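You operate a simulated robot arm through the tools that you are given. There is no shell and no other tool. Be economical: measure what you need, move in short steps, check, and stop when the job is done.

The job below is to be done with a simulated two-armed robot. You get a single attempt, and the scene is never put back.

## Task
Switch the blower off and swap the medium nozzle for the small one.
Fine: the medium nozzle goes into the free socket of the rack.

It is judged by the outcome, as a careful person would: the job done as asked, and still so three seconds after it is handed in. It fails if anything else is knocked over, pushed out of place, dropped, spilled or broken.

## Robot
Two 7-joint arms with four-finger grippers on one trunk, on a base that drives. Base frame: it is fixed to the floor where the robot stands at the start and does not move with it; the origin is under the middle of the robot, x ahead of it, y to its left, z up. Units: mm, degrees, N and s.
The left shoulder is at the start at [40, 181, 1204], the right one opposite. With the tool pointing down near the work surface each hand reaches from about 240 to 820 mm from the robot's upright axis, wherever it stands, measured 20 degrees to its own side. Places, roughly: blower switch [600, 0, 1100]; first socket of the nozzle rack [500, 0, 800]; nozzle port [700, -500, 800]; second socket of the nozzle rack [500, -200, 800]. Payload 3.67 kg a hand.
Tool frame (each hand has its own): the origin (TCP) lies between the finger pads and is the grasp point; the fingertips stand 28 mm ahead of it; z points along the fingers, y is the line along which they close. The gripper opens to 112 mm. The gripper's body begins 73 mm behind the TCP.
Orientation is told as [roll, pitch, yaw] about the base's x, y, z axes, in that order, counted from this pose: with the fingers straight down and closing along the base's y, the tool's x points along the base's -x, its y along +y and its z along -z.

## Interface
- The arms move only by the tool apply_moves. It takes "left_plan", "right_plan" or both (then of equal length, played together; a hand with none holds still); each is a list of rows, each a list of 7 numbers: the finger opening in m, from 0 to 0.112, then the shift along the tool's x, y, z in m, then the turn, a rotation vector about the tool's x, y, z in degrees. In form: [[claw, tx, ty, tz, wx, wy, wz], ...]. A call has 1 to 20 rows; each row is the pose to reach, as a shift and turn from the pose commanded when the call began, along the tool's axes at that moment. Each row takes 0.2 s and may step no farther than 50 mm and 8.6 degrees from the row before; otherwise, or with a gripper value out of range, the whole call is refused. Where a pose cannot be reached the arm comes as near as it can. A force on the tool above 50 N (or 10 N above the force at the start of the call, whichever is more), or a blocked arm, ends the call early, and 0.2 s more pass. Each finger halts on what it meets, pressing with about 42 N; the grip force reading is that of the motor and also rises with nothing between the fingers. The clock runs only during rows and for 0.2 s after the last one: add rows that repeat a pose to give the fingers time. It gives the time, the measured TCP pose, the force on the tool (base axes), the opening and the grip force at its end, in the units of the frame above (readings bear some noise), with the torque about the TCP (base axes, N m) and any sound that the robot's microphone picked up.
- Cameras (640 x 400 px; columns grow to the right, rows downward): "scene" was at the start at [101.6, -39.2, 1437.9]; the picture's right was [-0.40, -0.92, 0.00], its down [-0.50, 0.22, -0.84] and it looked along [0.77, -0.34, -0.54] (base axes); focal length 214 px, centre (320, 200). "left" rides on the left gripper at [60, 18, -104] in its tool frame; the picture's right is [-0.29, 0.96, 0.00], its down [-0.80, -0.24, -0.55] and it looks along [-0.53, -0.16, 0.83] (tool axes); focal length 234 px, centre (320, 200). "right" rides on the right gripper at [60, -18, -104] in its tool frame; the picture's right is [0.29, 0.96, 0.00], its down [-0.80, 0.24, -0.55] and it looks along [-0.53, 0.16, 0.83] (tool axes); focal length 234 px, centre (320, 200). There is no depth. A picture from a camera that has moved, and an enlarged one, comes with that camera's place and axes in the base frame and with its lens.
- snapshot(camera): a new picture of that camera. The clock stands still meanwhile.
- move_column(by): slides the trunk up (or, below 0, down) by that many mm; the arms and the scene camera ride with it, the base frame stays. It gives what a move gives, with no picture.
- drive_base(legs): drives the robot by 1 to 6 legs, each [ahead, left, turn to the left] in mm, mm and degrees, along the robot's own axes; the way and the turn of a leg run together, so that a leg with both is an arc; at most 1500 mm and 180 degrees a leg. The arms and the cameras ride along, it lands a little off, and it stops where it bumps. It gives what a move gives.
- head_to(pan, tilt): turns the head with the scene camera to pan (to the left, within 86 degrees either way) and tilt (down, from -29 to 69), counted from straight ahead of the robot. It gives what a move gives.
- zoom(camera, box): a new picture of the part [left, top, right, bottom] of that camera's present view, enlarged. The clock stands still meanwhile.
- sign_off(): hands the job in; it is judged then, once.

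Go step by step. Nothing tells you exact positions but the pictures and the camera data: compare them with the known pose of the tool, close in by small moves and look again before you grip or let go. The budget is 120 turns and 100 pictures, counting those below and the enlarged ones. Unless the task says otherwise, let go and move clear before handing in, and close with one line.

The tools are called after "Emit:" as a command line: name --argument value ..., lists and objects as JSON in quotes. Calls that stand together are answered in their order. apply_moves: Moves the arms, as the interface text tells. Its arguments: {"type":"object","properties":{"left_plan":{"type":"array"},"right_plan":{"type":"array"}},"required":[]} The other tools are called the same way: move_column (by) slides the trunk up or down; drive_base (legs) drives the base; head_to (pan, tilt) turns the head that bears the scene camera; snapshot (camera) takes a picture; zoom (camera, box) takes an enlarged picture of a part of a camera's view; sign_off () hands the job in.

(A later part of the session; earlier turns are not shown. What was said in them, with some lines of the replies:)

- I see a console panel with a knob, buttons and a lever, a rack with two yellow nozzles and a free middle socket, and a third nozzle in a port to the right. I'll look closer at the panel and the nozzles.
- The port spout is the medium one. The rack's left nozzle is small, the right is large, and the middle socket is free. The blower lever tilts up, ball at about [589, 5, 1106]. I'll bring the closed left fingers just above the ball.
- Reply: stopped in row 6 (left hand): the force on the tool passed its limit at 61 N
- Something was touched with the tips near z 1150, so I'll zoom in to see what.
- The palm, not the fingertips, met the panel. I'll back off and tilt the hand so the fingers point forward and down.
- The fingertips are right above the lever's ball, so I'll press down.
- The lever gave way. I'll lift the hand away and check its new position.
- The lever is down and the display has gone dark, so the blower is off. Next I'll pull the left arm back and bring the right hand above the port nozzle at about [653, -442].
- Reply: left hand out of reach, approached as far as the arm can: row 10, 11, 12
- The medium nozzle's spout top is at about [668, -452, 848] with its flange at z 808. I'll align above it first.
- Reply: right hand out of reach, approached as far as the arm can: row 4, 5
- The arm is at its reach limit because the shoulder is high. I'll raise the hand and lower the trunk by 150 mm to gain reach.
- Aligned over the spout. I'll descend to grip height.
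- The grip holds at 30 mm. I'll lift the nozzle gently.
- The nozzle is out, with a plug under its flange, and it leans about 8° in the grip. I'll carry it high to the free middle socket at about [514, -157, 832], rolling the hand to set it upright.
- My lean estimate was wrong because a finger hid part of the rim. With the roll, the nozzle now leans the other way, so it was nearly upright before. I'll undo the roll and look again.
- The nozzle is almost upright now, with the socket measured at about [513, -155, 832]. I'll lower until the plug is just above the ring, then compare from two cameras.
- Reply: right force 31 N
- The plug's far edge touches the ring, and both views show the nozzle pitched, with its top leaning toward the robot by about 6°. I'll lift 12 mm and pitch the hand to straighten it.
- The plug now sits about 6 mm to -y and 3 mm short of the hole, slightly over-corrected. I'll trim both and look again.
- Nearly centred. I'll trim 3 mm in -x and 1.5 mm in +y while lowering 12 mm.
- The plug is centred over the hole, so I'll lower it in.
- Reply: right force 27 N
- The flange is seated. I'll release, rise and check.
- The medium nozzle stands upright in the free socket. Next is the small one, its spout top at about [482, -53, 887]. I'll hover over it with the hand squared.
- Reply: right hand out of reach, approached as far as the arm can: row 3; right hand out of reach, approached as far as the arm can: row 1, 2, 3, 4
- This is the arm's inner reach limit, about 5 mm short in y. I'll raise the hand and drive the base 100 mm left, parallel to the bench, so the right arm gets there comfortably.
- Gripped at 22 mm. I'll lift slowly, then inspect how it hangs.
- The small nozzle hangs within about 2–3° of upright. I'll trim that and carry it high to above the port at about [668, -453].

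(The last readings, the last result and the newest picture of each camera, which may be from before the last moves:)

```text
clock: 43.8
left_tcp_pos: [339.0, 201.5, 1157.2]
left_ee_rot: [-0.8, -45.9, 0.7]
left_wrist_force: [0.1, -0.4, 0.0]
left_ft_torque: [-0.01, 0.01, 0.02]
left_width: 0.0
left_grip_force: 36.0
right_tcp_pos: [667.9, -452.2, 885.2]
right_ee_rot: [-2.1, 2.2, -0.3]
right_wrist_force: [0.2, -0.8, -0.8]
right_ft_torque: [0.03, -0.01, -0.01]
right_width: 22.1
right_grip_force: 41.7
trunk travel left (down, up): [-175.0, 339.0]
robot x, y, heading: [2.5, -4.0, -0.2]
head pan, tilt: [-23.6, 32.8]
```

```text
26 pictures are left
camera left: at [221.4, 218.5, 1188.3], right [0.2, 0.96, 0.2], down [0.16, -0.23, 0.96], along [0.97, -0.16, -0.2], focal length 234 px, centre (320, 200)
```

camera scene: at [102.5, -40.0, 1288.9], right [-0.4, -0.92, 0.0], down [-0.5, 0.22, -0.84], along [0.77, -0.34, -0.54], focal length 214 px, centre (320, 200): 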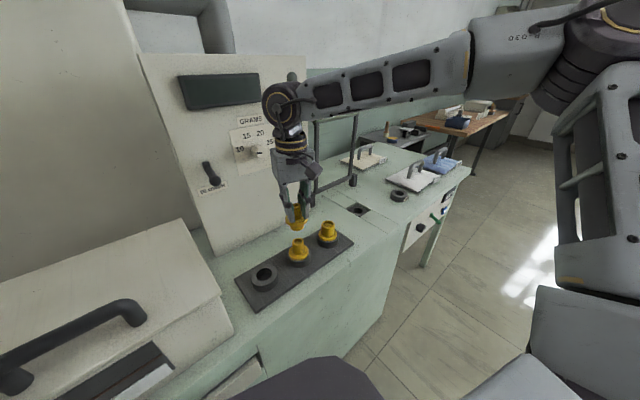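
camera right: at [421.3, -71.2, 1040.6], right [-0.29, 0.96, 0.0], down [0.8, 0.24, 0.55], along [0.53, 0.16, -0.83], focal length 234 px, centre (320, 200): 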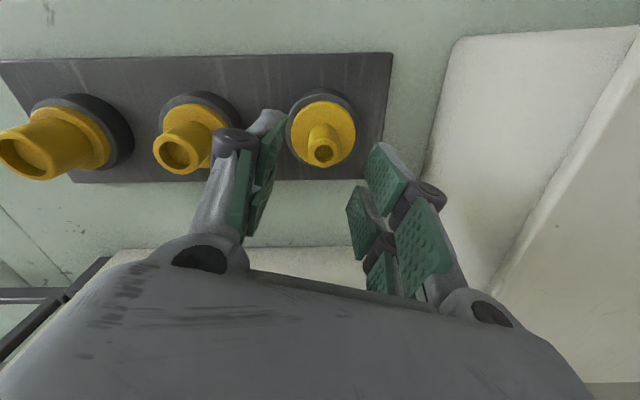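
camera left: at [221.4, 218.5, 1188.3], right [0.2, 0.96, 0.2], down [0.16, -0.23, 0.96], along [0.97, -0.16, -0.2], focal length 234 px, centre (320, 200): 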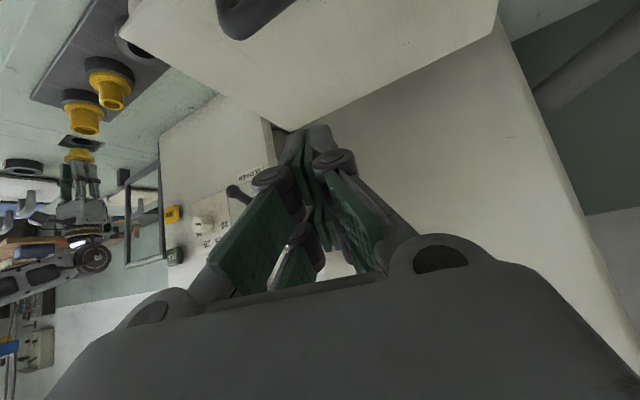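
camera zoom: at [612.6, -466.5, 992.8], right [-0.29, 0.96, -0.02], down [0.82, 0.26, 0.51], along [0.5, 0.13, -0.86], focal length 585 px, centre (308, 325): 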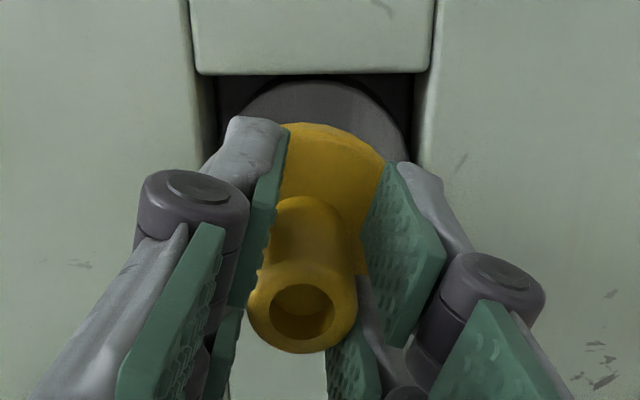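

Emit:
zoom --camera "left" --box '[45, 120, 125, 180]'

Emit:
zoom --camera "scene" --box '[340, 180, 380, 220]'

```text
6.67 times, centred on (85, 150) of left
camera zoom: at [221.4, 218.5, 1188.3], right [0.2, 0.96, 0.2], down [0.16, -0.23, 0.96], along [0.97, -0.16, -0.2], focal length 1561 px, centre (1887, 533)
```

zoom: 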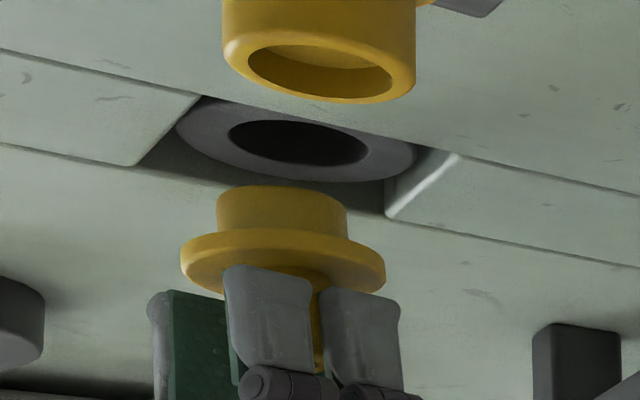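

```text
10.00 times, centred on (360, 200) of scene
camera zoom: at [102.2, -39.2, 1289.0], right [-0.4, -0.92, 0.0], down [-0.5, 0.22, -0.84], along [0.77, -0.34, -0.54], focal length 2145 px, centre (-80, 200)
```

zoom: 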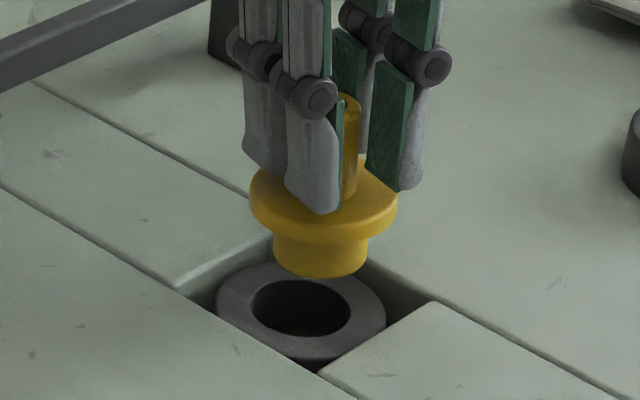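

The plug needs about 6 mm toward +y and 1 mm toward +x. I'll apply that while lowering 10 mm, then check again.

Emit:
apply_moves --right_plan '[[0, -0.001, 0.0048, 0, -1.2, 0, 0], [0, -0.0011, 0.005, 0.005, -1.2, 0, 0], [0, -0.0013, 0.0052, 0.01, -1.2, 0, 0], [0, -0.0013, 0.0052, 0.01, -1.2, 0, 0]]'

Emit:
zoom --camera "left" --box '[45, 120, 125, 180]'

Emit:
zoom --camera "scene" --box '[340, 180, 380, 220]'

```text
clock: 44.8
left_tcp_pos: [339.4, 200.0, 1159.4]
left_ee_rot: [-0.7, -45.8, 0.7]
left_wrist_force: [-0.1, -0.2, -0.4]
left_ft_torque: [-0.01, 0.01, -0.03]
left_width: 0.2
left_grip_force: 35.3
right_tcp_pos: [668.3, -447.4, 875.0]
right_ee_rot: [-0.8, 2.2, -0.1]
right_wrist_force: [0.8, 0.6, -0.7]
right_ft_torque: [-0.01, 0.0, -0.04]
right_width: 22.4
right_grip_force: 42.6
trunk travel left (down, up): [-175.0, 339.0]
robot x, y, heading: [-1.0, -0.1, 0.1]
head pan, tilt: [-23.6, 32.8]
```

```text
6.67 times, centred on (85, 150) of left
camera zoom: at [221.5, 218.5, 1188.3], right [0.2, 0.96, 0.2], down [0.16, -0.23, 0.96], along [0.97, -0.16, -0.2], focal length 1561 px, centre (1887, 533)
```

zoom: 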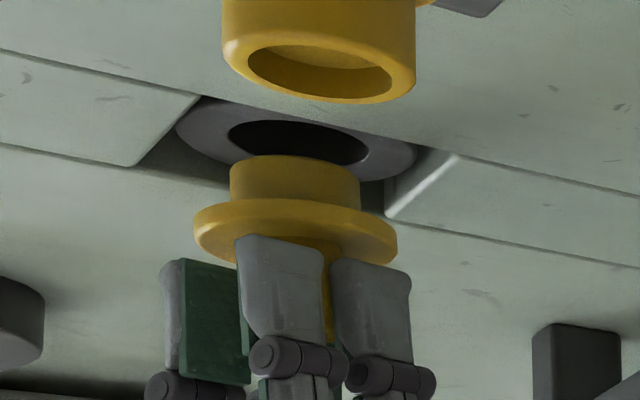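

```text
10.00 times, centred on (360, 200) of scene
camera zoom: at [102.2, -39.2, 1289.0], right [-0.4, -0.92, 0.0], down [-0.5, 0.22, -0.84], along [0.77, -0.34, -0.54], focal length 2145 px, centre (-80, 200)
```

zoom: 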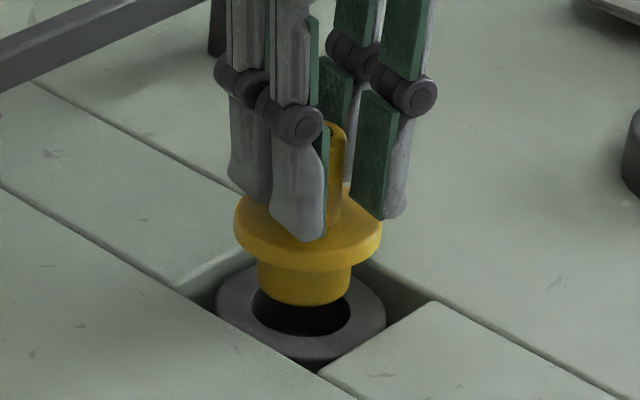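

Nearly centred. I'll apply a small trim and lower toward insertion.

Emit:
apply_moves --right_plan '[[0, -0.0012, -0.0018, 0, -1.5, 0, 0], [0, -0.0014, -0.0017, 0.005, -1.5, 0, 0], [0, -0.0016, -0.0017, 0.01, -1.5, 0, 0], [0, -0.0017, -0.0016, 0.013, -1.5, 0, 0], [0, -0.0017, -0.0016, 0.013, -1.5, 0, 0]]'

Emit:
zoom --camera "left" --box '[45, 120, 125, 180]'

Emit:
zoom --camera "scene" --box '[340, 180, 380, 220]'

```text
clock: 46.0
left_tcp_pos: [339.1, 200.6, 1158.8]
left_ee_rot: [-0.8, -45.8, 0.7]
left_wrist_force: [0.5, 0.0, 0.2]
left_ft_torque: [0.0, 0.01, 0.0]
left_width: 0.0
left_grip_force: 35.6
right_tcp_pos: [670.5, -448.7, 862.8]
right_ee_rot: [0.8, 2.3, -0.1]
right_wrist_force: [-0.6, 1.0, -1.0]
right_ft_torque: [0.0, 0.01, -0.01]
right_width: 22.0
right_grip_force: 41.6
trunk travel left (down, up): [-175.0, 339.0]
robot x, y, heading: [-0.2, -2.2, 0.1]
head pan, tilt: [-23.6, 32.8]
```

```text
6.67 times, centred on (85, 150) of left
camera zoom: at [221.5, 218.5, 1188.2], right [0.2, 0.96, 0.2], down [0.16, -0.23, 0.96], along [0.97, -0.16, -0.2], focal length 1561 px, centre (1887, 533)
```

zoom: 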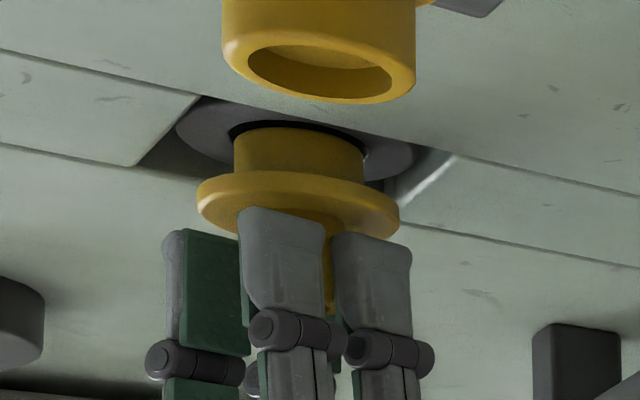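

```text
10.00 times, centred on (360, 200) of scene
camera zoom: at [102.2, -39.1, 1289.0], right [-0.4, -0.92, 0.0], down [-0.5, 0.22, -0.84], along [0.77, -0.34, -0.54], focal length 2145 px, centre (-80, 200)
```

zoom: 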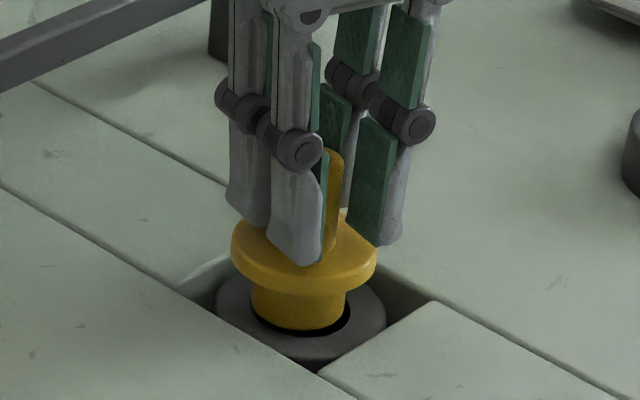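

Emit:
apply_moves --right_plan '[[0, -0.0002, -0.001, 0, 0, 0, 0], [0, -0.0004, -0.001, 0.004, 0, 0, 0], [0, -0.0005, -0.0011, 0.008, 0, 0, 0], [0, -0.0007, -0.0011, 0.012, 0, 0, 0], [0, -0.0007, -0.0011, 0.012, 0, 0, 0]]'

Emit:
zoom --camera "scene" --box '[340, 180, 380, 220]'

Emit:
zoom --camera "left" --box '[45, 120, 125, 180]'

```text
clock: 47.2
left_tcp_pos: [337.1, 200.8, 1159.0]
left_ee_rot: [-0.9, -46.0, 0.6]
left_wrist_force: [-1.5, -1.0, 0.3]
left_ft_torque: [0.0, 0.03, 0.0]
left_width: 0.2
left_grip_force: 35.8
right_tcp_pos: [667.8, -447.2, 854.0]
right_ee_rot: [0.6, 1.8, -0.3]
right_wrist_force: [3.1, -8.1, 32.3]
right_ft_torque: [0.12, -0.39, -0.12]
right_width: 22.5
right_grip_force: 42.0
trunk travel left (down, up): [-175.0, 339.0]
robot x, y, heading: [0.2, 2.1, -0.1]
head pan, tilt: [-23.6, 32.8]
```

```text
10.00 times, centred on (360, 200) of scene
camera zoom: at [99.1, -37.8, 1289.4], right [-0.4, -0.92, 0.0], down [-0.49, 0.22, -0.84], along [0.77, -0.34, -0.54], focal length 2145 px, centre (-80, 200)
```

zoom: 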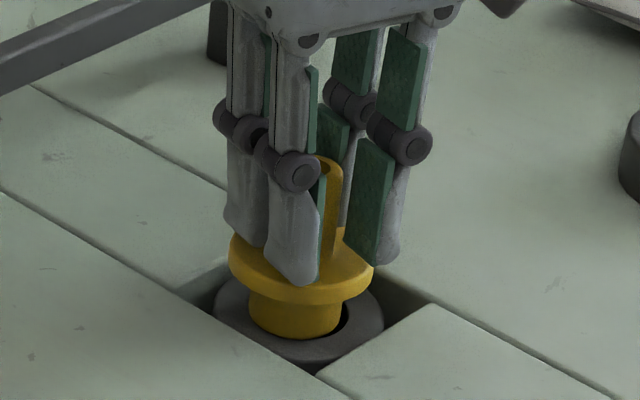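

```text
6.67 times, centred on (85, 150) of left
camera zoom: at [218.7, 219.7, 1188.7], right [0.2, 0.96, 0.2], down [0.16, -0.23, 0.96], along [0.97, -0.16, -0.2], focal length 1561 px, centre (1887, 533)
```

zoom: 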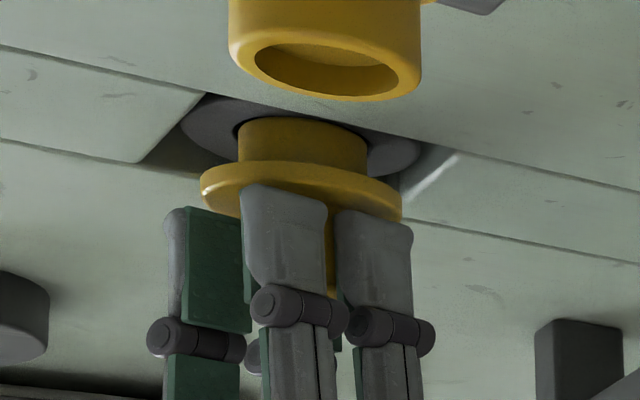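

The plug's +y edge rests on the ring. I'll lift slightly, shift about 2.7 mm toward -y, and try again.

Emit:
apply_moves --right_plan '[[0, 0, 0, -0.006, 0, 0, 0], [0, -0.0005, -0.0027, -0.006, 0, 0, 0], [0, -0.0005, -0.0027, -0.003, 0, 0, 0], [0, -0.0005, -0.0027, 0, 0, 0, 0], [0, -0.0005, -0.0027, 0, 0, 0, 0]]'

Emit:
zoom --camera "scene" --box '[340, 180, 380, 220]'

```text
clock: 48.4
left_tcp_pos: [336.3, 202.4, 1160.0]
left_ee_rot: [-1.1, -46.1, 0.8]
left_wrist_force: [-0.3, -0.2, -0.6]
left_ft_torque: [0.0, 0.0, 0.02]
left_width: 0.1
left_grip_force: 35.5
right_tcp_pos: [668.7, -449.7, 854.5]
right_ee_rot: [0.6, 1.8, -0.3]
right_wrist_force: [-3.6, 6.9, 34.4]
right_ft_torque: [1.14, 0.07, 0.1]
right_width: 22.4
right_grip_force: 41.9
trunk travel left (down, up): [-175.0, 339.0]
robot x, y, heading: [-1.4, -1.7, 0.1]
head pan, tilt: [-23.6, 32.8]
```

```text
10.00 times, centred on (360, 200) of scene
camera zoom: at [98.0, -36.1, 1289.6], right [-0.4, -0.92, 0.0], down [-0.49, 0.22, -0.84], along [0.77, -0.34, -0.54], focal length 2145 px, centre (-80, 200)
```

zoom: 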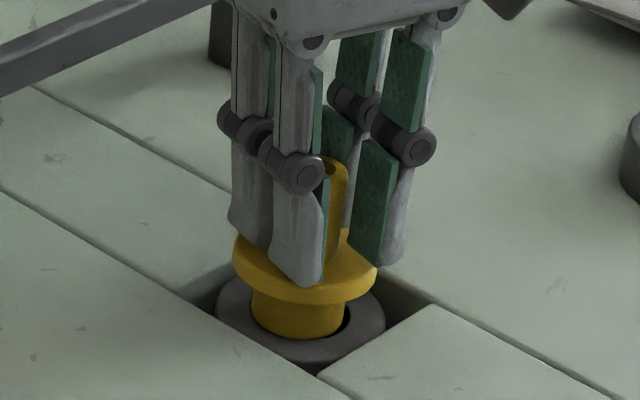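

The contact still lies on the +y edge, so the plug itself is tilted that way. I'll lift, roll 2° to swing the plug toward -y, and lower again.

Emit:
apply_moves --right_plan '[[0, 0, 0, -0.007, 0, 0, 0], [0, 0, 0, -0.007, 2.2, 0, 0], [0, 0, 0, -0.003, 2.2, 0, 0], [0, 0, 0, 0, 2.2, 0, 0], [0, 0, 0, 0.003, 2.2, 0, 0], [0, 0, 0, 0.003, 2.2, 0, 0]]'

Emit:
zoom --camera "scene" --box '[340, 180, 380, 220]'

```text
clock: 49.8
left_tcp_pos: [340.2, 200.9, 1158.2]
left_ee_rot: [-0.9, -45.8, 0.7]
left_wrist_force: [0.7, -1.3, 0.1]
left_ft_torque: [-0.02, 0.02, -0.01]
left_width: 0.3
left_grip_force: 35.7
right_tcp_pos: [669.7, -452.7, 845.3]
right_ee_rot: [-1.5, 2.2, -0.2]
right_wrist_force: [2.0, 6.4, 0.2]
right_ft_torque: [0.33, -0.16, 0.02]
right_width: 22.6
right_grip_force: 42.6
trunk travel left (down, up): [-175.0, 339.0]
robot x, y, heading: [0.2, 0.9, -0.3]
head pan, tilt: [-23.6, 32.8]
```

```text
10.00 times, centred on (360, 200) of scene
camera zoom: at [102.3, -38.4, 1289.0], right [-0.4, -0.92, 0.0], down [-0.5, 0.22, -0.84], along [0.77, -0.34, -0.54], focal length 2145 px, centre (-80, 200)
```

zoom: 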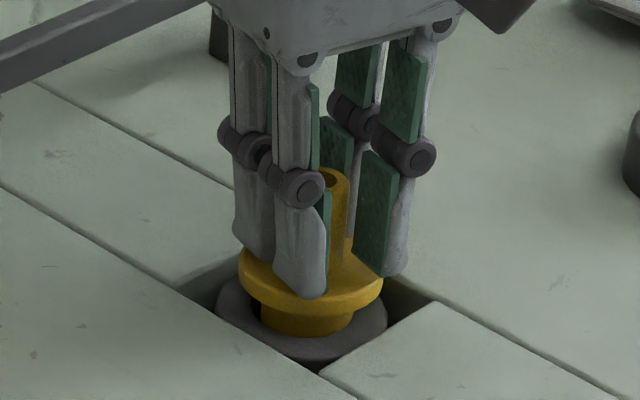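

The plug has dropped into the hole. I'll ease it sideways a touch and lower it to the seat.

Emit:
apply_moves --right_plan '[[0, 0, 0.001, 0, 0, 0, 0], [0, -0.0001, 0.001, 0.002, 0, 0, 0], [0, -0.0002, 0.0011, 0.004, 0, 0, 0], [0, -0.0002, 0.0012, 0.006, 0, 0, 0], [0, -0.0003, 0.0012, 0.008, 0, 0, 0], [0, -0.0003, 0.0012, 0.008, 0, 0, 0]]'

Emit:
zoom --camera "scene" --box '[340, 180, 380, 220]'

```text
clock: 51.2
left_tcp_pos: [339.8, 201.6, 1158.3]
left_ee_rot: [-0.8, -45.7, 0.7]
left_wrist_force: [-0.6, 0.0, -0.7]
left_ft_torque: [-0.02, 0.0, 0.0]
left_width: 0.1
left_grip_force: 35.5
right_tcp_pos: [669.7, -451.1, 838.8]
right_ee_rot: [-1.5, 2.1, -0.2]
right_wrist_force: [3.9, 2.4, 0.5]
right_ft_torque: [0.14, -0.25, 0.04]
right_width: 22.3
right_grip_force: 42.0
trunk travel left (down, up): [-175.0, 339.0]
robot x, y, heading: [0.1, 0.4, -0.0]
head pan, tilt: [-23.6, 32.8]
```

```text
10.00 times, centred on (360, 200) of scene
camera zoom: at [102.5, -38.8, 1289.0], right [-0.4, -0.92, 0.0], down [-0.5, 0.22, -0.84], along [0.77, -0.34, -0.54], focal length 2145 px, centre (-80, 200)
```

zoom: 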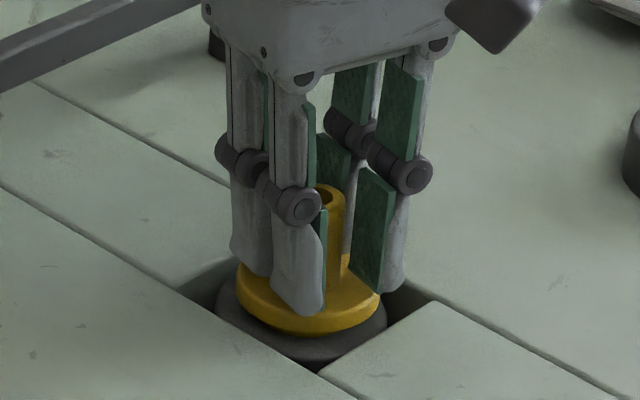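

Almost seated. A few more millimetres until the flange meets the ring.

Emit:
apply_moves --right_plan '[[0, 0, 0, 0.0015, 0, 0, 0], [0, 0, 0, 0.003, 0, 0, 0], [0, 0, 0, 0.0045, 0, 0, 0], [0, 0, 0, 0.0045, 0, 0, 0]]'

Emit:
zoom --camera "scene" --box '[340, 180, 380, 220]'

```text
clock: 52.2
left_tcp_pos: [340.1, 200.9, 1158.2]
left_ee_rot: [-0.8, -45.8, 0.7]
left_wrist_force: [0.5, 0.6, -1.2]
left_ft_torque: [-0.01, 0.04, -0.01]
left_width: 0.0
left_grip_force: 35.7
right_tcp_pos: [670.3, -450.1, 834.2]
right_ee_rot: [-1.5, 2.2, -0.2]
right_wrist_force: [6.7, 1.5, 1.1]
right_ft_torque: [0.15, -0.43, 0.03]
right_width: 22.4
right_grip_force: 41.7
trunk travel left (down, up): [-175.0, 339.0]
robot x, y, heading: [2.5, 0.7, 0.1]
head pan, tilt: [-23.6, 32.8]
```

```text
10.00 times, centred on (360, 200) of scene
camera zoom: at [102.7, -38.8, 1289.0], right [-0.4, -0.92, 0.0], down [-0.5, 0.22, -0.84], along [0.77, -0.34, -0.54], focal length 2145 px, centre (-80, 200)
```

zoom: 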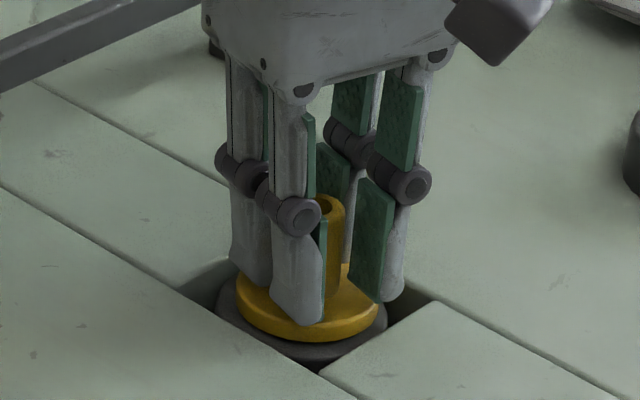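

Emit:
apply_moves --right_plan '[[0, -0.001, 0, 0.001, 0, 0, 0], [0, -0.001, 0, 0.002, 0, 0, 0], [0, -0.001, 0, 0.0035, 0, 0, 0], [0, -0.001, 0, 0.0035, 0, 0, 0]]'

Emit:
zoom --camera "left" --box '[45, 120, 125, 180]'

```text
clock: 53.2
left_tcp_pos: [338.7, 200.9, 1159.0]
left_ee_rot: [-0.9, -45.9, 0.7]
left_wrist_force: [0.0, 1.0, -0.5]
left_ft_torque: [0.01, 0.03, 0.0]
left_width: 0.1
left_grip_force: 36.1
right_tcp_pos: [669.7, -452.8, 831.7]
right_ee_rot: [-1.5, 2.2, -0.2]
right_wrist_force: [4.5, 2.1, 9.7]
right_ft_torque: [0.22, -0.54, -0.02]
right_width: 22.3
right_grip_force: 42.6
trunk travel left (down, up): [-175.0, 339.0]
robot x, y, heading: [-0.7, -0.2, -0.1]
head pan, tilt: [-23.6, 32.8]
```

```text
6.67 times, centred on (85, 150) of left
camera zoom: at [221.0, 219.3, 1188.3], right [0.2, 0.96, 0.2], down [0.16, -0.23, 0.96], along [0.97, -0.16, -0.2], focal length 1561 px, centre (1887, 533)
```

zoom: 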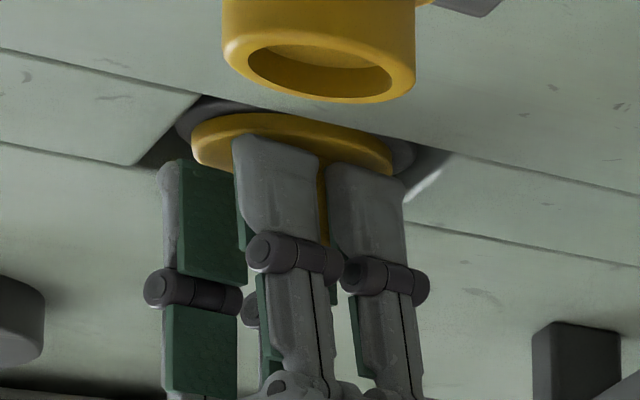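

The flange has met the ring, with a gentle 10 N upward. I'll open the fingers slightly, rise clear, and inspect.

Emit:
apply_moves --right_plan '[[0.03, 0, 0, -0.001, 0, 0, 0], [0.036, 0, 0, -0.001, 0, 0, 0], [0.036, 0, 0, -0.002, 0, 0, 0], [0.036, -0.0005, 0, -0.02, 0, 0, 0], [0.04, -0.002, 0, -0.06, 0, 0, 0], [0.05, -0.004, 0, -0.1, 0, 0, 0], [0.05, -0.005, 0, -0.14, 0, 0, 0], [0.05, 0.035, 0, -0.16, 0, 0, 0], [0.05, 0.08, 0.02, -0.17, 0, 0, 0], [0.05, 0.12, 0.02, -0.17, 0, 0, 0]]'

Emit:
zoom --camera "scene" --box '[340, 180, 380, 220]'

Emit:
zoom --camera "left" --box '[45, 60, 165, 180]'

Emit:
snapshot --camera "scene"

```text
refused: row 9 steps farther than a row can; nothing moved
```

```text
10.00 times, centred on (360, 200) of scene
camera zoom: at [101.7, -38.3, 1289.1], right [-0.4, -0.92, 0.0], down [-0.5, 0.22, -0.84], along [0.77, -0.34, -0.54], focal length 2145 px, centre (-80, 200)
```

zoom: 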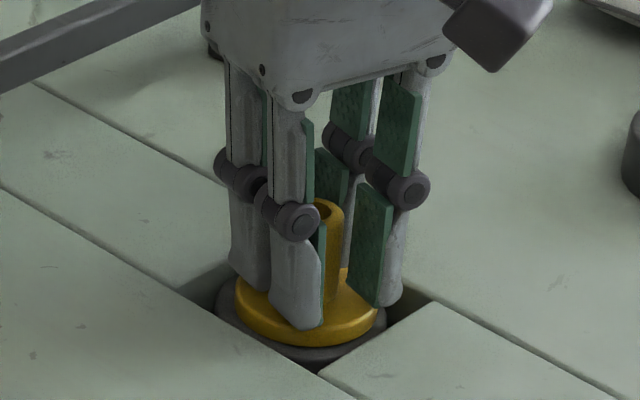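

```text
3.33 times, centred on (105, 120) of left
camera zoom: at [221.0, 219.3, 1188.3], right [0.2, 0.96, 0.2], down [0.16, -0.23, 0.96], along [0.97, -0.16, -0.2], focal length 781 px, centre (1037, 467)
```

zoom: 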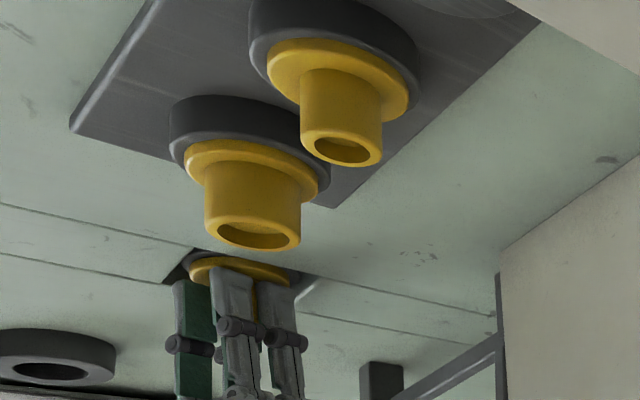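

```text
10 pictures are left
camera scene: at [101.7, -38.3, 1289.1], right [-0.4, -0.92, 0.0], down [-0.5, 0.22, -0.84], along [0.77, -0.34, -0.54], focal length 214 px, centre (320, 200)
```

scene: 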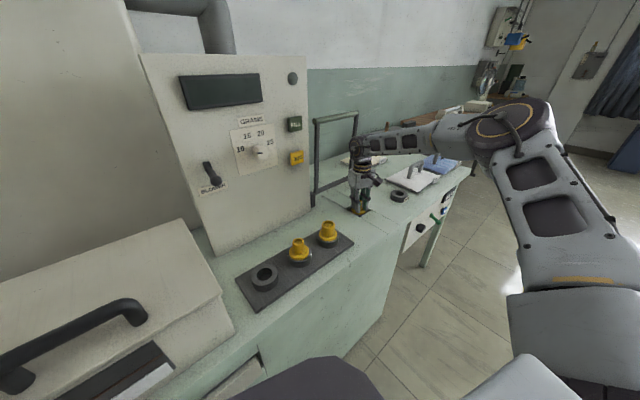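

The call was refused because one step was too long, so nothing moved. Repeating with smaller steps and only then taking pictures.

Emit:
apply_moves --right_plan '[[0.03, 0, 0, -0.001, 0, 0, 0], [0.036, 0, 0, -0.001, 0, 0, 0], [0.036, 0, 0, -0.002, 0, 0, 0], [0.036, -0.0005, 0, -0.02, 0, 0, 0], [0.04, -0.002, 0, -0.055, 0, 0, 0], [0.05, -0.003, 0, -0.09, 0, 0, 0], [0.05, -0.004, 0, -0.13, 0, 0, 0], [0.05, -0.005, 0, -0.17, 0, 0, 0], [0.05, 0.03, 0, -0.175, 0, 0, 0], [0.05, 0.07, 0, -0.18, 0, 0, 0], [0.05, 0.11, 0, -0.18, 0, 0, 0]]'

Emit:
zoom --camera "scene" --box '[330, 170, 390, 230]'

Emit:
zoom --camera "left" --box '[45, 120, 125, 180]'

```text
clock: 55.6
left_tcp_pos: [338.0, 199.5, 1158.7]
left_ee_rot: [-0.8, -45.9, 0.7]
left_wrist_force: [0.2, 0.4, -0.1]
left_ft_torque: [0.01, -0.01, 0.01]
left_width: 0.0
left_grip_force: 35.7
right_tcp_pos: [568.3, -448.8, 1015.8]
right_ee_rot: [-1.5, 2.1, -0.2]
right_wrist_force: [-1.0, 0.8, 0.1]
right_ft_torque: [0.01, 0.0, -0.01]
right_width: 50.2
right_grip_force: 0.0
trunk travel left (down, up): [-175.0, 339.0]
robot x, y, heading: [-0.4, 2.2, 0.3]
head pan, tilt: [-23.6, 32.8]
```

```text
6.67 times, centred on (360, 200) of scene
camera zoom: at [100.7, -39.7, 1289.1], right [-0.4, -0.92, 0.0], down [-0.5, 0.22, -0.84], along [0.77, -0.34, -0.54], focal length 1430 px, centre (53, 200)
```

zoom: 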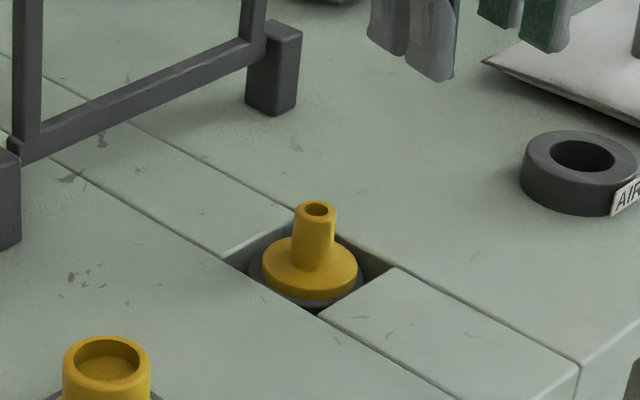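

```text
6.67 times, centred on (85, 150) of left
camera zoom: at [219.9, 218.1, 1188.7], right [0.2, 0.96, 0.2], down [0.16, -0.23, 0.96], along [0.97, -0.16, -0.2], focal length 1561 px, centre (1887, 533)
```

zoom: 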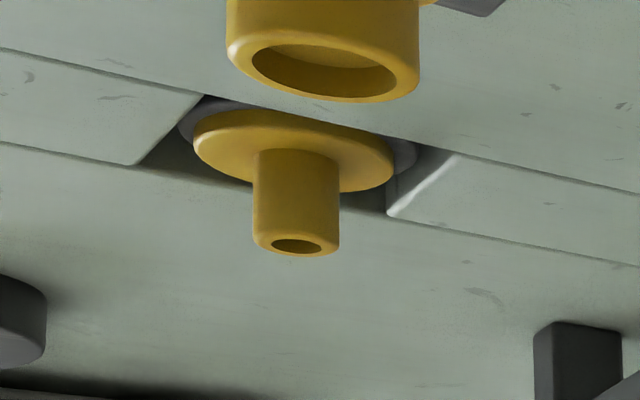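

The small nozzle sits upright in the port, the medium one is in the rack's middle socket, and the blower lever is down with the display dark. Both hands are clear, so I'm handing in.

Emit:
sign_off

```text
The job is handed in.
```

The blower is off, the small nozzle is seated in the port, and the medium nozzle is in the rack's free socket. Early on, the left palm briefly bumped the control panel (about 61 N), with no visible damage.
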